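You operate a simulated robot arm through the tools that you are given. There is no shell and no other tool. Be economical: measure what you need, move in short steps, check, and stop when the job is done.

The job below is to be done with a simulated robot arm. You get a single attempt, and the scene is never put back.

TASK
Put the white tensioner on top of the brown small dapwick carton.

It is judged by the outcome, as a careful person would: the job done as asked, and still so three seconds after it is handed in. It fails if anything else is knocked over, pushed out of place, dropped, spilled or broken.

THE ROBOT
A 6-joint arm with a two-finger parallel gripper, fixed in place. Base frame: the origin is at the foot of the arm, x ahead of it, y to its left, z up; the work surface is at about z = 0.8. Lengths are in m, angles in degrees, forces in N, time in s.
With the tool pointing down near the work surface it reaches from about 0.26 to 0.68 m from the base axis. Its first joint turns from -66.0 to 66.0 degrees. Payload 2.9 kg.
The TCP is the grasp point between the finger pads, 0.03 m short of the fingertips. In the tool frame z runs along the fingers and y along their closing line. The gripper opens to 0.11 m. The fingers are 0.02 m wide and 0.01 m thick; the gripper's body (0.048 by 0.112 m) begins 0.055 m behind the TCP.
Orientation is that of the tool frame in the base frame, as a unit quaternion [x, y, z, w]. With the fingers straight down and closing along the base's y, the tool's x points along the base's -x, its y along +y and its z along -z.

THE INTERFACE
- The arm moves only by the tool move_arm. Its argument "motion" is a list of rows, each a list of 3 entries, a list of its own where there are three numbers: the shift along the base's x, y, z in m, then the turn about the base's z in degrees, then the closure, from 0 (fully open) to 1 (shut). In form: [[[dx, dy, dz], yaw, jaw], ...]. A call has 1 to 20 rows; each row shifts and turns the commanded pose from where the row before left it. Each row takes 0.2 s and may step no farther than 0.05 m and 8.6 degrees from the row before; otherwise, or with a gripper value out of range, the whole call is refused. Where a pose cannot be reached the arm comes as near as it can. A force on the tool above 40 N (or 10 N above the force at the start of the call, whichever is more), or a blocked arm, ends the call early, and 0.2 s more pass. The fingers move at their own pace (about 0.108 m/s each) and stop on an object; they squeeze with about 22 N. The grip force told is the motor's: it shows also when the fingers shut on nothing. Time passes only in rows, and 0.2 s behind the last, so rows that do not move let the fingers close. The reply holds the time, the measured pose of the TCP, the force on the tool along the base axes, the opening and the grip force, in the units named above and with some noise, and new pictures: "views" is both (left out), scene, wrist or none.
- Cameras (640 x 400 px; columns grow to the right, rows downward): "scene" is fixed at [0.0823, 0.437, 1.385]; the picture's right is [-0.71, -0.71, 0.00], its down [-0.39, 0.39, -0.83] and it looks along [0.59, -0.59, -0.55] (base axes); focal length 356 px, centre (320, 200). "wrist" rides on the gripper at [0.072, 0.017, -0.103] in the tool frame; the picture's right is [-0.23, 0.97, 0.00], its down [-0.76, -0.18, -0.62] and it looks along [-0.61, -0.14, 0.78] (tool axes); focal length 222 px, centre (320, 200). There is no depth. A picture from a camera that has moved, and an enlarged one, comes with that camera's place and axes in the base frame and with its lens.
- close_up(camera, box): a new picture of the part [left, top, right, bottom] of that camera's present view, enlarged. It takes no simulated time.
- job_done(): hands the job in; it is judged then, once.

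Go step by step. Nothing tells you positions but the pictures and the camera data: compare them with the known pose of the tool, close in by small moves and look again before you grip or let go. The budget is 90 turns and 170 pictures, counting those below and the enlarged ones. Unless the task says otherwise, let go and move clear before handing in, and close with one line.

The tools are called after "Request:" by a JSON object that holds its "method" and its "body". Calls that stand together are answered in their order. move_arm: Moves the arm, as the interface text tells. Its arguments: {"type":"object","properties":{"motion":{"type":"array","items":{"type":"array"}},"views":{"type":"string","enum":["both","scene","wrist","none"]}},"required":["motion"]} The other tools are called the same way: close_up (camera, box) takes an enlarged picture of a part of a camera's view; job_done () hands the job in.

At the start:

```text
t: 0.0
position: [0.4476, 0.081, 1.089]
tool_rot: [0.0, 1.0, 0.0, 0.0]
wrist_force: [0.1, -0.5, 0.8]
finger_gap: 0.1101
grasp_force: 0.0
```

scene: 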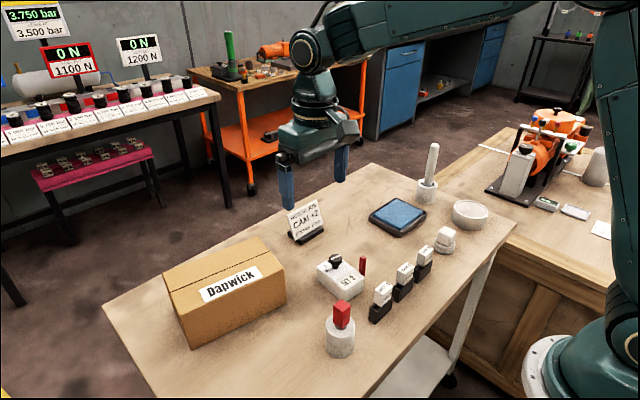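
wrist: 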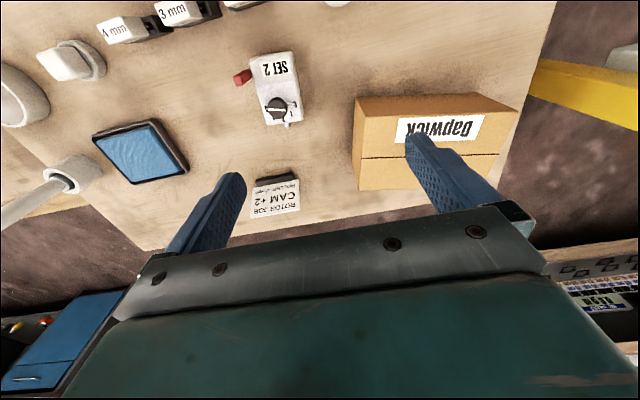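

I see a bench with a Dapwick carton, a white "SET 2" box with a knob, and several other small items. I'll enlarge the view to identify which is the tensioner.

Request:
{"method": "close_up", "body": {"camera": "scene", "box": [270, 220, 470, 360]}}

Request:
{"method": "close_up", "body": {"camera": "scene", "box": [360, 130, 520, 260]}}

Request:
{"method": "close_up", "body": {"camera": "wrist", "box": [200, 0, 540, 220]}}

Request:
{"method": "close_up", "body": {"camera": "scene", "box": [470, 90, 640, 240]}}

```text
2.86 times, centred on (370, 290) of scene
camera zoom: at [0.0823, 0.437, 1.385], right [-0.71, -0.71, 0.0], down [-0.39, 0.39, -0.83], along [0.59, -0.59, -0.55], focal length 1018 px, centre (177, -57)
```

zoom: 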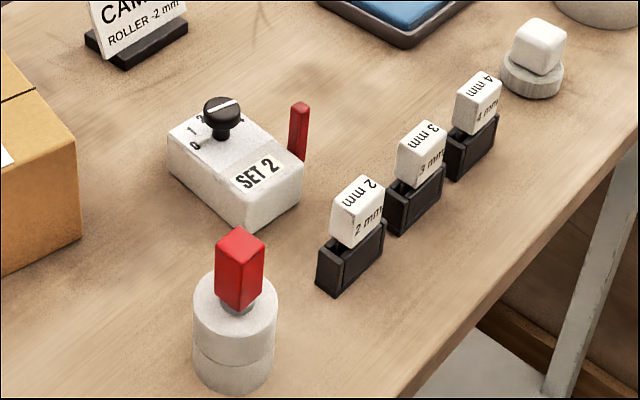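

```text
3.08 times, centred on (440, 195) of scene
camera zoom: at [0.0823, 0.437, 1.385], right [-0.71, -0.71, 0.0], down [-0.39, 0.39, -0.83], along [0.59, -0.59, -0.55], focal length 1096 px, centre (-49, 215)
```

zoom: 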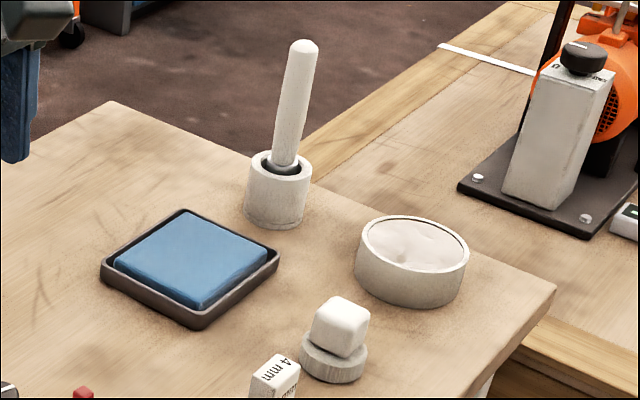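

```text
1.82 times, centred on (370, 110) of wrist
camera zoom: at [0.3756, 0.0987, 1.1924], right [0.23, 0.97, 0.0], down [0.76, -0.18, 0.62], along [0.61, -0.14, -0.78], focal length 404 px, centre (229, 364)
```

zoom: 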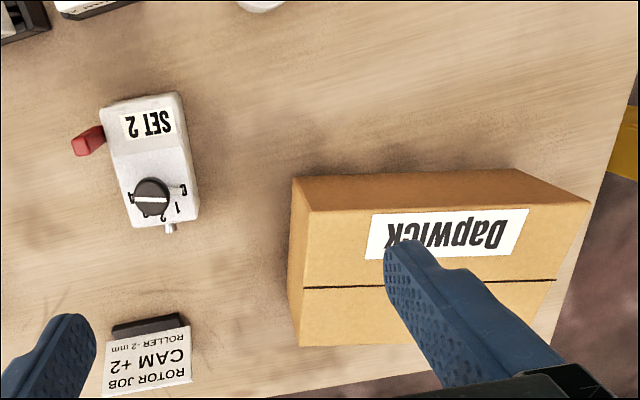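

```text
2.67 times, centred on (555, 165) of scene
camera zoom: at [0.0823, 0.437, 1.385], right [-0.71, -0.71, 0.0], down [-0.39, 0.39, -0.83], along [0.59, -0.59, -0.55], focal length 950 px, centre (-307, 293)
```

zoom: 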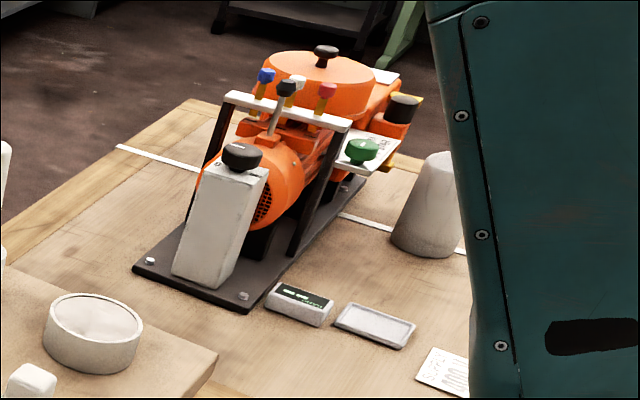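

The tensioner is most likely the white "SET 2" unit, which has a dial and a red lever. It sits roughly at x 0.40–0.485, y 0–0.05. I'll move above it for a closer look.

Request:
{"method": "move_arm", "body": {"motion": [[[0, -0.025, -0.035], 0, 0], [[0, -0.025, -0.035], 0, 0], [[0, 0, -0.03], 0, 0], [[0, 0, 0], 0, 0]]}}

Request:
{"method": "close_up", "body": {"camera": "wrist", "box": [220, 20, 420, 145]}}

Request:
{"method": "close_up", "body": {"camera": "scene", "box": [300, 235, 380, 310]}}

```text
t: 1.0
position: [0.4473, 0.031, 0.9883]
tool_rot: [0.0, 1.0, 0.0, 0.0]
wrist_force: [0.3, 0.3, 0.7]
finger_gap: 0.1103
grasp_force: 0.0
camera wrist: at [0.3741, 0.0472, 1.0918], right [0.23, 0.97, 0.0], down [0.76, -0.18, 0.62], along [0.61, -0.14, -0.78], focal length 222 px, centre (320, 200)
```

scene: 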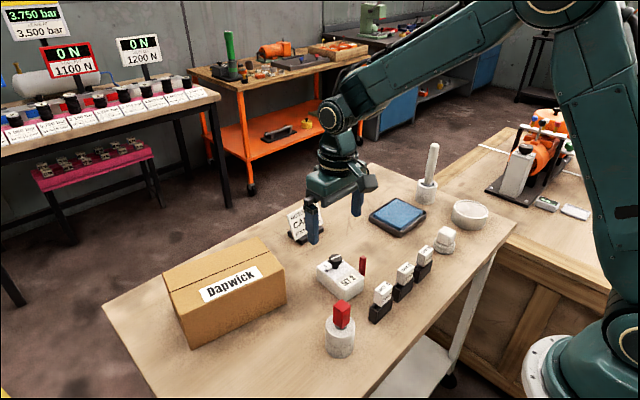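
wrist: 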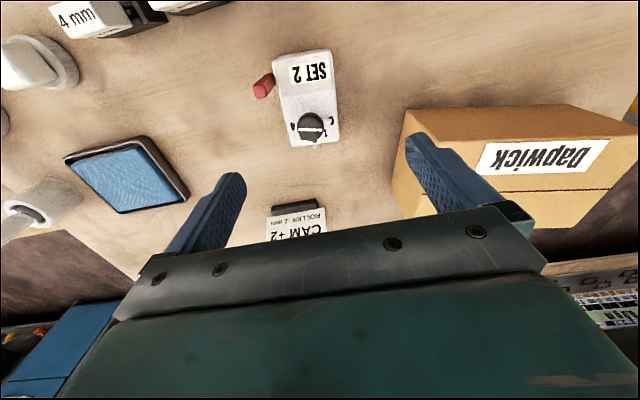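

```text
3.20 times, centred on (320, 82) of wrist
camera zoom: at [0.3741, 0.0472, 1.0918], right [0.23, 0.97, 0.0], down [0.76, -0.18, 0.62], along [0.61, -0.14, -0.78], focal length 711 px, centre (320, 576)
```

zoom: 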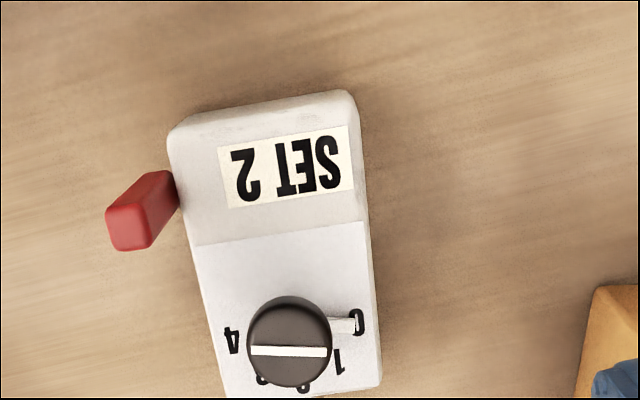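

```text
5.33 times, centred on (340, 272) of scene
camera zoom: at [0.0824, 0.437, 1.385], right [-0.71, -0.71, 0.0], down [-0.39, 0.39, -0.83], along [0.59, -0.59, -0.55], focal length 1900 px, centre (213, -187)
```

zoom: 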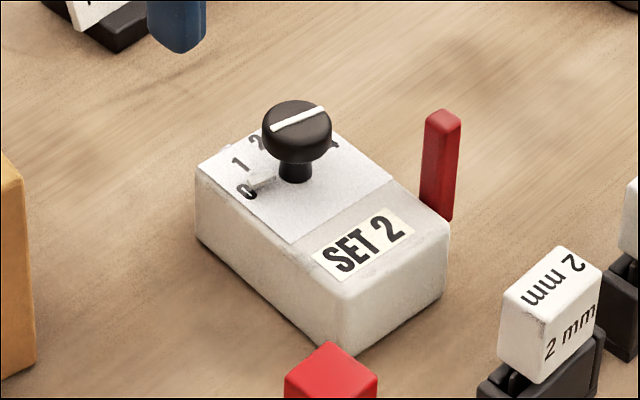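

The box centre is about (0.44, 0.02), with its long axis yawed about -6° and its top at about 0.84. The red lever is on the -y side near x 0.41 and the knob top is near 0.873. I'll grip at x≈0.45, behind the lever, and stop partway down to check.

Request:
{"method": "move_arm", "body": {"motion": [[[0.003, -0.006, -0.03], -3, 0], [[0, -0.006, -0.03], -3, 0], [[0, 0, -0.03], 0, 0], [[0, 0, 0], 0, 0]]}}

Request:
{"method": "close_up", "body": {"camera": "scene", "box": [290, 210, 390, 310]}}

```text
t: 2.0
position: [0.4503, 0.0187, 0.8982]
tool_rot: [0.053, 0.999, 0.0, 0.001]
wrist_force: [-0.7, 0.2, -0.2]
finger_gap: 0.1101
grasp_force: 0.1
camera wrist: at [0.3796, 0.0428, 1.0012], right [0.33, 0.94, 0.0], down [0.74, -0.26, 0.62], along [0.59, -0.2, -0.78], focal length 222 px, centre (320, 200)
```

scene: 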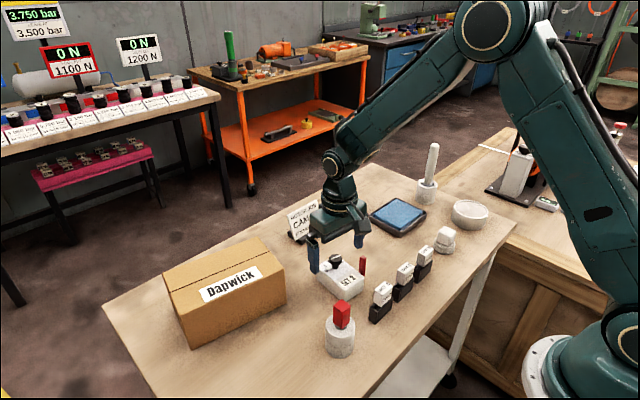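
wrist: 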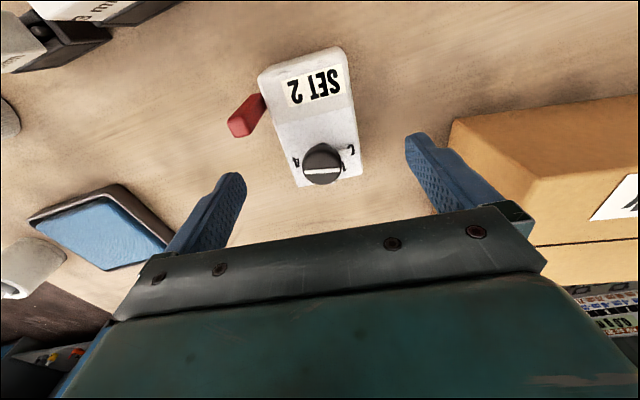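

```text
4.00 times, centred on (340, 260) of scene
camera zoom: at [0.0824, 0.437, 1.385], right [-0.71, -0.71, 0.0], down [-0.39, 0.39, -0.83], along [0.59, -0.59, -0.55], focal length 1425 px, centre (240, -40)
```

zoom: 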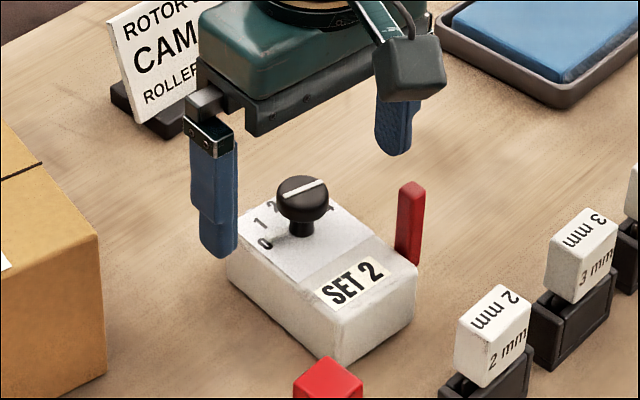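

The jaws straddle the box, centred at y≈0.019 with matching yaw. I'll descend 0.06 m with the jaws still open.

Request:
{"method": "move_arm", "body": {"motion": [[[0, 0, -0.03], 0, 0], [[0, 0, -0.02], 0, 0], [[0, 0, -0.01], 0, 0], [[0, 0, 0], 0, 0]]}}

Request:
{"method": "close_up", "body": {"camera": "scene", "box": [290, 210, 390, 310]}}

```text
t: 3.0
position: [0.4504, 0.0198, 0.8384]
tool_rot: [0.053, 0.999, 0.0, 0.0]
wrist_force: [-0.1, -0.5, 0.0]
finger_gap: 0.1104
grasp_force: 0.0
camera wrist: at [0.3808, 0.0432, 0.942], right [0.33, 0.94, 0.0], down [0.74, -0.26, 0.62], along [0.59, -0.2, -0.78], focal length 222 px, centre (320, 200)
```

scene: 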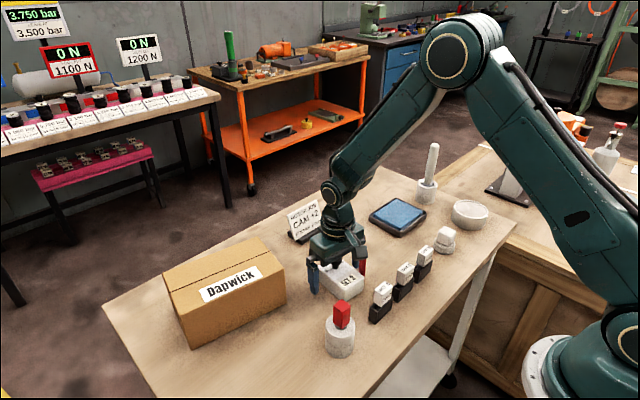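
wrist: 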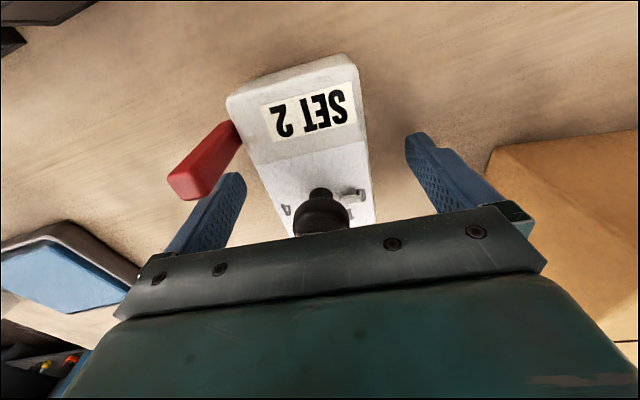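

```text
4.00 times, centred on (340, 260) of scene
camera zoom: at [0.0824, 0.437, 1.385], right [-0.71, -0.71, 0.0], down [-0.39, 0.39, -0.83], along [0.59, -0.59, -0.55], focal length 1425 px, centre (240, -40)
```

zoom: 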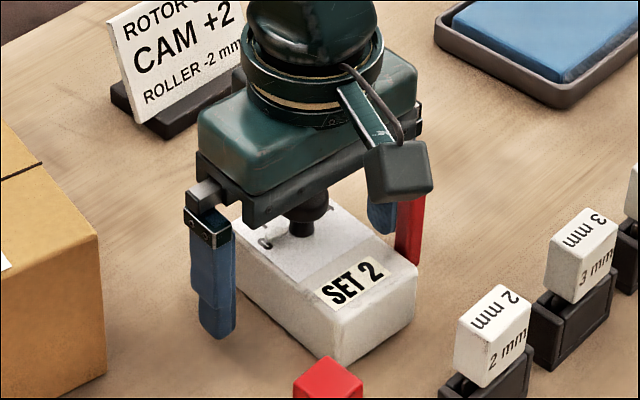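

The fingers are beside the body, clear of the lever and knob. Closing now.

Request:
{"method": "move_arm", "body": {"motion": [[[0, 0, 0], 0, 0.3], [[0, 0, 0], 0, 0.5], [[0, 0, 0], 0, 0.7], [[0, 0, 0], 0, 0.7]]}}

Request:
{"method": "close_up", "body": {"camera": "scene", "box": [290, 210, 390, 310]}}

```text
t: 4.0
position: [0.4522, 0.0187, 0.8388]
tool_rot: [0.052, 0.999, 0.0, 0.0]
wrist_force: [1.6, -1.2, 0.3]
finger_gap: 0.06
grasp_force: 22.1
camera wrist: at [0.3807, 0.0432, 0.9422], right [0.33, 0.94, 0.0], down [0.74, -0.26, 0.62], along [0.59, -0.2, -0.78], focal length 222 px, centre (320, 200)
```

scene: 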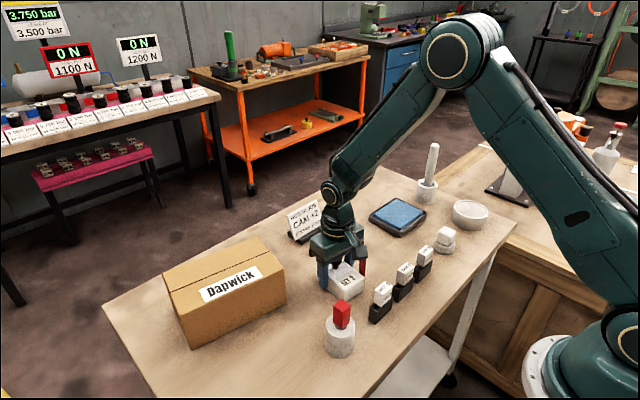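
wrist: 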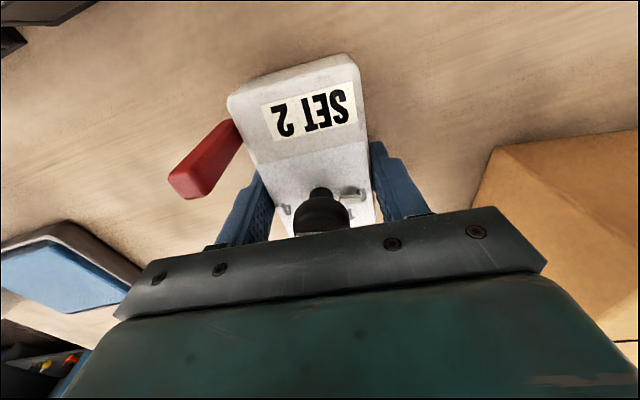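

```text
4.00 times, centred on (340, 260) of scene
camera zoom: at [0.0824, 0.437, 1.385], right [-0.71, -0.71, 0.0], down [-0.39, 0.39, -0.83], along [0.59, -0.59, -0.55], focal length 1425 px, centre (240, -40)
```

zoom: 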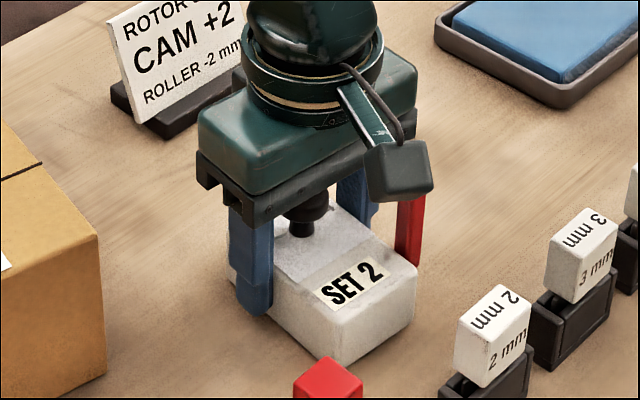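

Gripped at a 0.06 gap. I'll lift gently by 3 cm and check that it comes up level, with the lever attached.

Request:
{"method": "move_arm", "body": {"motion": [[[0, 0, 0.01], 0, 0.7], [[0, 0, 0.02], 0, 0.7], [[0, 0, 0], 0, 0.7]]}}

Request:
{"method": "close_up", "body": {"camera": "scene", "box": [290, 200, 390, 300]}}

```text
t: 4.8
position: [0.4521, 0.0207, 0.8685]
tool_rot: [0.053, 0.999, 0.0, 0.0]
wrist_force: [-0.3, 0.1, -3.4]
finger_gap: 0.0599
grasp_force: 22.2
camera wrist: at [0.3807, 0.0446, 0.9727], right [0.33, 0.94, 0.0], down [0.74, -0.26, 0.62], along [0.59, -0.2, -0.78], focal length 222 px, centre (320, 200)
```

scene: 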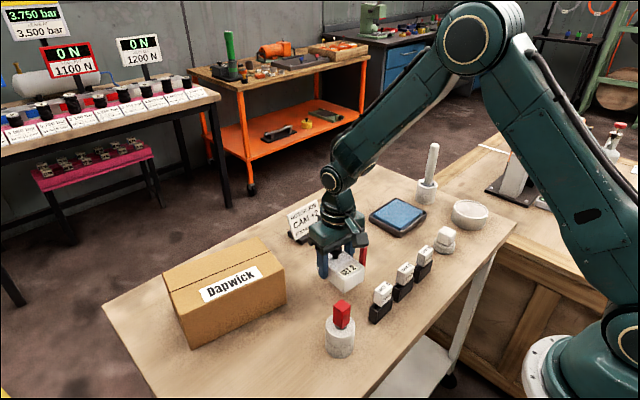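
wrist: 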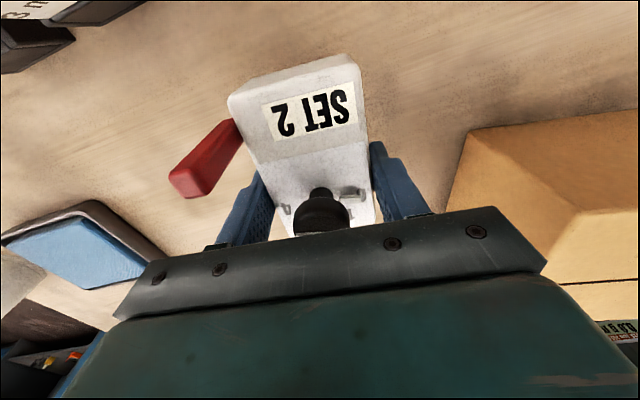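

```text
4.00 times, centred on (340, 250) of scene
camera zoom: at [0.0824, 0.437, 1.385], right [-0.71, -0.71, 0.0], down [-0.39, 0.39, -0.83], along [0.59, -0.59, -0.55], focal length 1425 px, centre (240, 0)
```

zoom: 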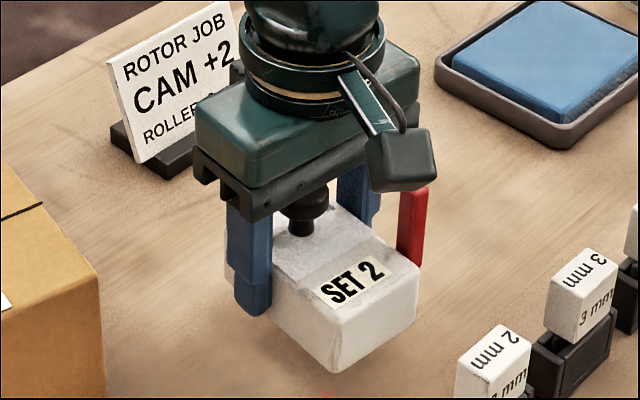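

It lifted level with the lever attached. Next I'll measure the carton.

Request:
{"method": "close_up", "body": {"camera": "scene", "box": [140, 225, 310, 360]}}

Request:
{"method": "move_arm", "body": {"motion": [[[0, 0, 0.05], 0, 0.7], [[0, 0, 0.05], 0, 0.7], [[0, 0, 0.05], 0, 0.7], [[0, 0, 0.05], 0, 0.7], [[0, 0, 0], 0, 0.7]]}}

Request:
{"method": "close_up", "body": {"camera": "wrist", "box": [340, 40, 640, 240]}}

```text
2.96 times, centred on (225, 292) of scene
camera zoom: at [0.0824, 0.437, 1.385], right [-0.71, -0.71, 0.0], down [-0.39, 0.39, -0.83], along [0.59, -0.59, -0.55], focal length 1056 px, centre (602, -74)
```

zoom: 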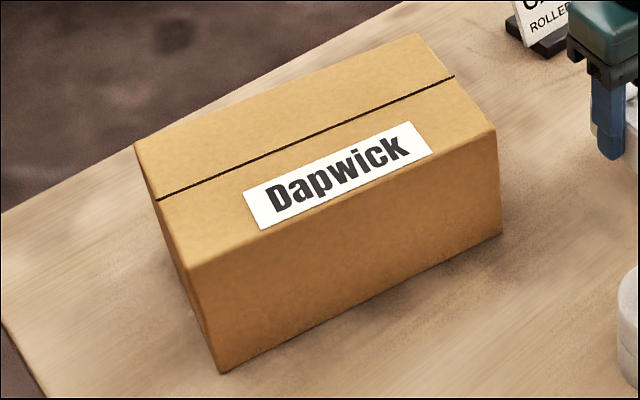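

```text
t: 6.0
position: [0.4501, 0.0197, 1.0683]
tool_rot: [0.052, 0.999, -0.001, -0.001]
wrist_force: [0.4, 0.2, -4.1]
finger_gap: 0.0599
grasp_force: 21.9
camera wrist: at [0.3793, 0.0438, 1.1707], right [0.33, 0.94, 0.0], down [0.74, -0.26, 0.62], along [0.59, -0.2, -0.78], focal length 222 px, centre (320, 200)
```

scene: 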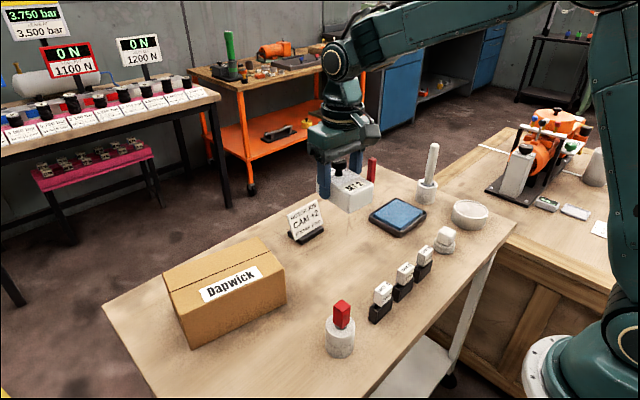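
wrist: 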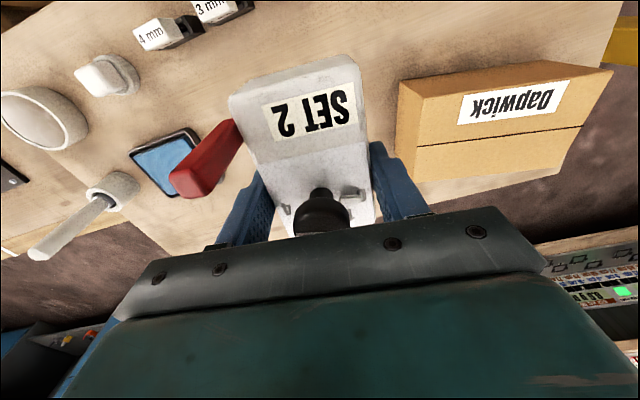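

```text
2.00 times, centred on (490, 140) of wrist
camera zoom: at [0.3793, 0.0438, 1.1707], right [0.33, 0.94, 0.0], down [0.74, -0.26, 0.62], along [0.59, -0.2, -0.78], focal length 444 px, centre (-20, 320)
```

zoom: 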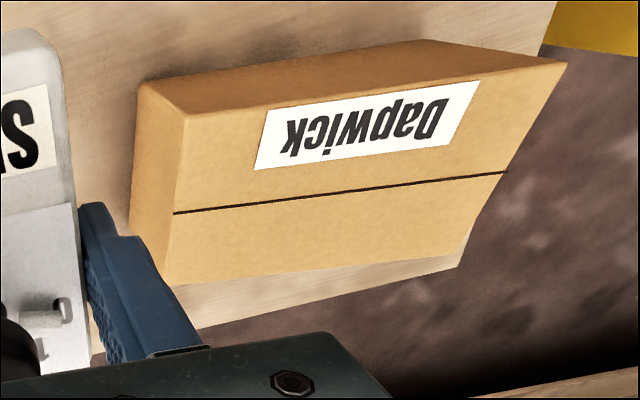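

The carton top is at z≈0.898, centred near (0.561, 0.219), measuring 0.195 × 0.116 and yawed about -11°. I'll carry the tensioner above it at height and turn it to align.

Request:
{"method": "move_arm", "body": {"motion": [[[0.01, 0.015, 0], 0, 0.7], [[0.02, 0.032, 0], -1, 0.7], [[0.02, 0.032, 0], -1, 0.7], [[0.02, 0.032, 0], -1, 0.7], [[0.02, 0.032, 0], -1, 0.7], [[0.018, 0.03, 0], -1, 0.7], [[0.01, 0.016, 0], 0, 0.7], [[0.005, 0.008, 0], 0, 0.7], [[0, 0, -0.04], 0, 0.7], [[0, 0, -0.035], 0, 0.7], [[0, 0, 0], 0, 0.7]]}}

Request:
{"method": "close_up", "body": {"camera": "scene", "box": [140, 180, 320, 360]}}

```text
t: 8.4
position: [0.5744, 0.2169, 0.9928]
tool_rot: [0.096, 0.995, -0.001, 0.0]
wrist_force: [0.0, 0.1, -4.0]
finger_gap: 0.0599
grasp_force: 22.3
camera wrist: at [0.5053, 0.2472, 1.0966], right [0.41, 0.91, 0.0], down [0.71, -0.32, 0.62], along [0.57, -0.25, -0.78], focal length 222 px, centre (320, 200)
```

scene: 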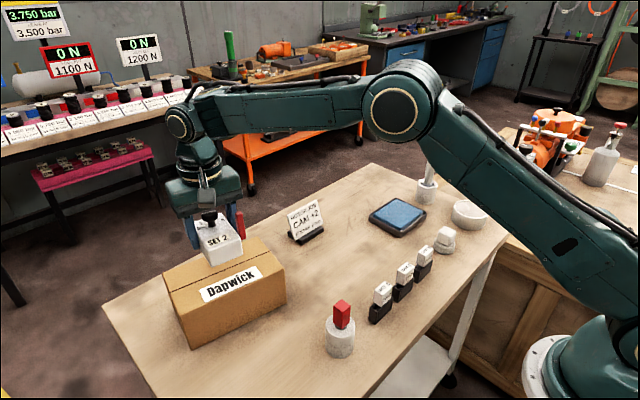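
wrist: 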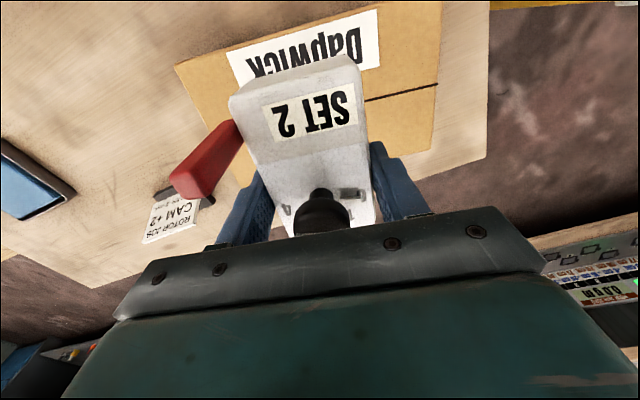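

```text
2.22 times, centred on (230, 270) of scene
camera zoom: at [0.0824, 0.437, 1.385], right [-0.71, -0.71, 0.0], down [-0.39, 0.39, -0.83], along [0.59, -0.59, -0.55], focal length 792 px, centre (520, 44)
```

zoom: 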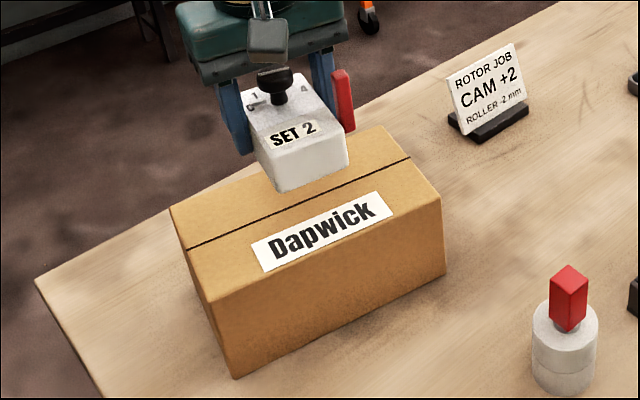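

Both cameras agree on the carton's position and the tensioner is centred over it. I'll lower to just above contact.

Request:
{"method": "move_arm", "body": {"motion": [[[0, 0, -0.025], 0, 0.7], [[0, 0, -0.015], 0, 0.7], [[0, 0, -0.007], 0, 0.7], [[0, 0, 0], 0, 0.7]]}}

Request:
{"method": "close_up", "body": {"camera": "scene", "box": [160, 190, 290, 300]}}

```text
t: 9.4
position: [0.5756, 0.2161, 0.9471]
tool_rot: [0.096, 0.995, 0.0, 0.0]
wrist_force: [-0.3, 0.7, -3.3]
finger_gap: 0.0598
grasp_force: 21.6
camera wrist: at [0.5073, 0.247, 1.0502], right [0.41, 0.91, 0.0], down [0.71, -0.32, 0.62], along [0.57, -0.25, -0.78], focal length 222 px, centre (320, 200)
```

scene: 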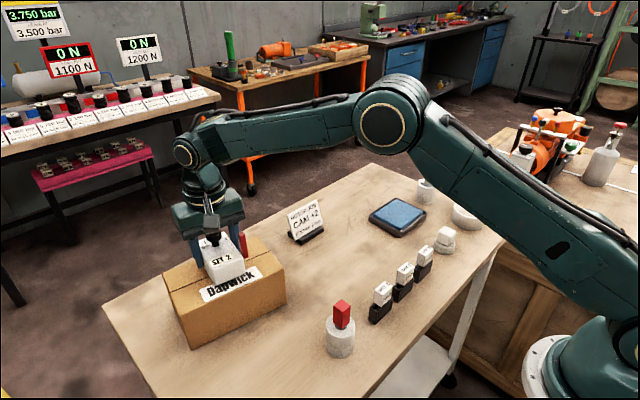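
wrist: 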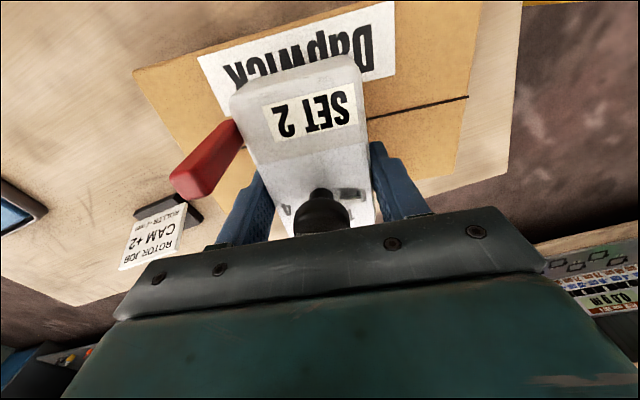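

```text
3.64 times, centred on (225, 245) of scene
camera zoom: at [0.0824, 0.437, 1.385], right [-0.71, -0.71, 0.0], down [-0.39, 0.39, -0.83], along [0.59, -0.59, -0.55], focal length 1296 px, centre (666, 36)
```

zoom: 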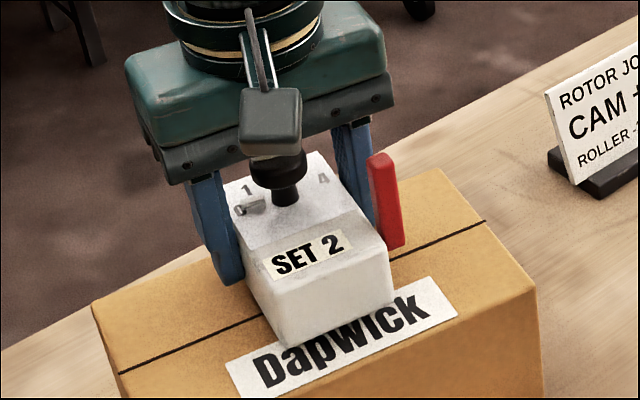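

It is almost down, with no contact force yet. I'll lower in 2 mm steps and watch the force.

Request:
{"method": "move_arm", "body": {"motion": [[[0, 0, -0.003], 0, 0.7], [[0, 0, -0.002], 0, 0.7], [[0, 0, 0], 0, 0.7]], "views": "none"}}

```text
t: 10.2
position: [0.5744, 0.2168, 0.9428]
tool_rot: [0.096, 0.995, 0.0, 0.0]
wrist_force: [0.1, -1.4, -2.9]
finger_gap: 0.0597
grasp_force: 21.7
```

Request:
{"method": "move_arm", "body": {"motion": [[[0, 0, -0.002], 0, 0.7], [[0, 0, 0], 0, 0.7]], "views": "none"}}

Request:
{"method": "close_up", "body": {"camera": "scene", "box": [180, 220, 270, 300]}}

```text
t: 10.8
position: [0.5734, 0.2156, 0.9408]
tool_rot: [0.097, 0.995, 0.0, 0.0]
wrist_force: [-0.1, 0.4, -3.5]
finger_gap: 0.0597
grasp_force: 22.4
```

```text
5.00 times, centred on (225, 260) of scene
camera zoom: at [0.0824, 0.437, 1.385], right [-0.71, -0.71, 0.0], down [-0.39, 0.39, -0.83], along [0.59, -0.59, -0.55], focal length 1782 px, centre (795, -100)
```

zoom: 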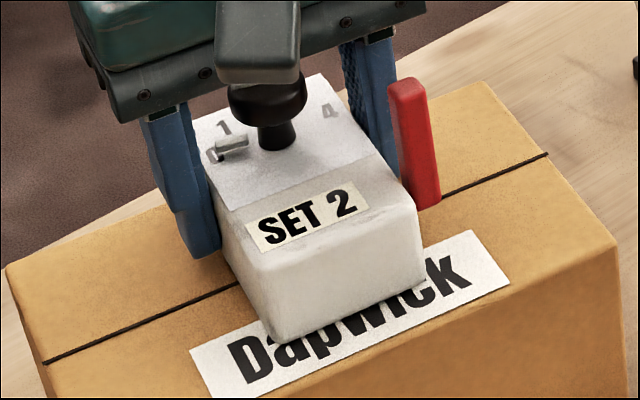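

The weight is still on the arm, so it hasn't touched yet. I'll continue down in 1–2 mm steps.

Request:
{"method": "move_arm", "body": {"motion": [[[0, 0, -0.0015], 0, 0.7], [[0, 0, 0], 0, 0.7]], "views": "none"}}

```text
t: 11.4
position: [0.575, 0.217, 0.9387]
tool_rot: [0.095, 0.995, 0.0, 0.001]
wrist_force: [-0.9, -1.0, -1.0]
finger_gap: 0.0601
grasp_force: 22.1
```

Request:
{"method": "move_arm", "body": {"motion": [[[0, 0, -0.001], 0, 0.7], [[0, 0, 0], 0, 0.7]], "views": "none"}}

```text
t: 12.0
position: [0.5743, 0.2167, 0.9382]
tool_rot: [0.094, 0.996, 0.0, 0.0]
wrist_force: [-4.6, 0.6, 10.5]
finger_gap: 0.0597
grasp_force: 22.0
```

It is now in contact with the carton. I'll ease up slightly, open the fingers and check.

Request:
{"method": "move_arm", "body": {"motion": [[[0, 0, 0.0007], 0, 0.7], [[0, 0, 0], 0, 0.42], [[0, 0, 0], 0, 0.3], [[0, 0, 0], 0, 0.15], [[0, 0, 0], 0, 0.1]]}}

Request:
{"method": "close_up", "body": {"camera": "scene", "box": [160, 190, 290, 300]}}

```text
t: 13.2
position: [0.5753, 0.2157, 0.9367]
tool_rot: [0.095, 0.995, 0.0, 0.0]
wrist_force: [0.1, 0.2, -0.4]
finger_gap: 0.0989
grasp_force: 0.1
camera wrist: at [0.5066, 0.2468, 1.0413], right [0.41, 0.91, 0.0], down [0.71, -0.32, 0.62], along [0.57, -0.25, -0.78], focal length 222 px, centre (320, 200)
```

scene: 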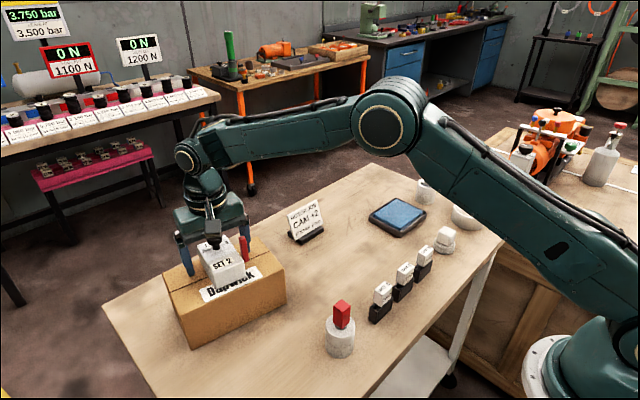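
wrist: 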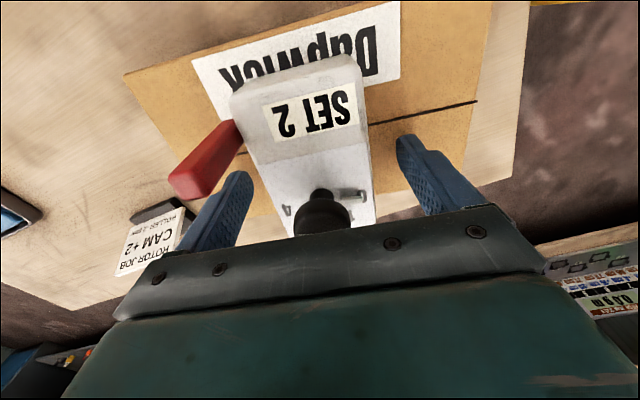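

```text
3.64 times, centred on (225, 245) of scene
camera zoom: at [0.0823, 0.437, 1.385], right [-0.71, -0.71, 0.0], down [-0.39, 0.39, -0.83], along [0.59, -0.59, -0.55], focal length 1296 px, centre (666, 36)
```

zoom: 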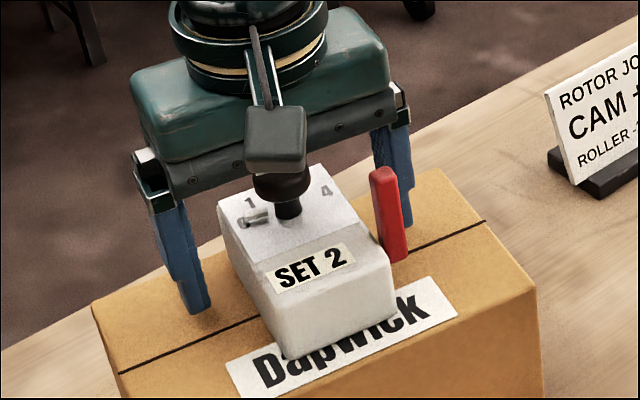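

The tensioner rests freely on the carton. I'll rise straight up to clear it.

Request:
{"method": "move_arm", "body": {"motion": [[[0, 0, 0.02], 0, 0.1], [[0, 0, 0.04], 0, 0.1], [[0, 0, 0.05], 0, 0.1], [[0, 0, 0.04], 0, 0.1], [[0, 0, 0], 0, 0.1]]}}

Request:
{"method": "close_up", "body": {"camera": "scene", "box": [140, 180, 320, 360]}}

```text
t: 14.4
position: [0.5761, 0.2154, 1.0904]
tool_rot: [0.095, 0.995, 0.001, 0.0]
wrist_force: [0.4, 0.2, -0.4]
finger_gap: 0.0989
grasp_force: 0.0
camera wrist: at [0.5078, 0.2467, 1.1934], right [0.41, 0.91, 0.0], down [0.71, -0.32, 0.62], along [0.57, -0.26, -0.78], focal length 222 px, centre (320, 200)
```

scene: 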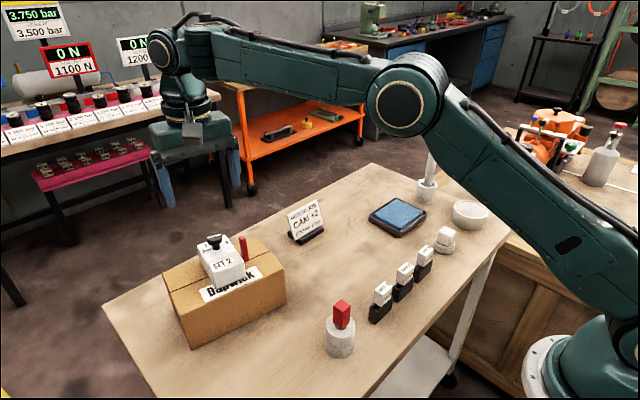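
wrist: 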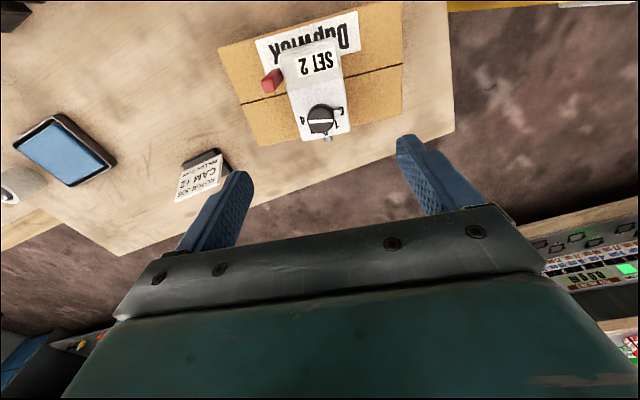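

```text
2.22 times, centred on (230, 270) of scene
camera zoom: at [0.0823, 0.437, 1.385], right [-0.71, -0.71, 0.0], down [-0.39, 0.39, -0.83], along [0.59, -0.59, -0.55], focal length 792 px, centre (520, 44)
```

zoom: 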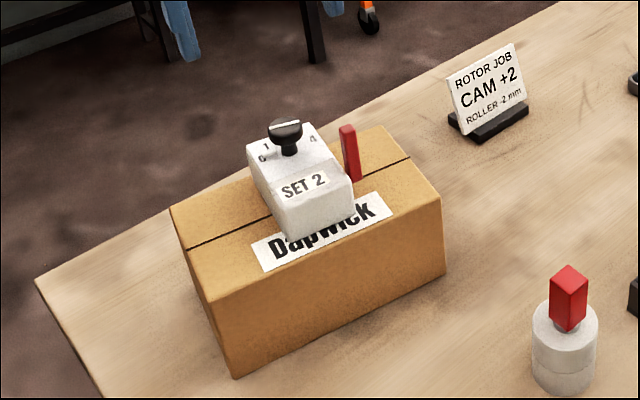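

The tensioner sits stably on the carton, nothing else has moved and the arm is clear. Handing in.

Request:
{"method": "job_done", "body": {}}

```text
The job is handed in.
```

The white "SET 2" unit, which I took to be the tensioner from its dial and lever, is resting on top of the brown Dapwick carton with the gripper clear and nothing else disturbed.
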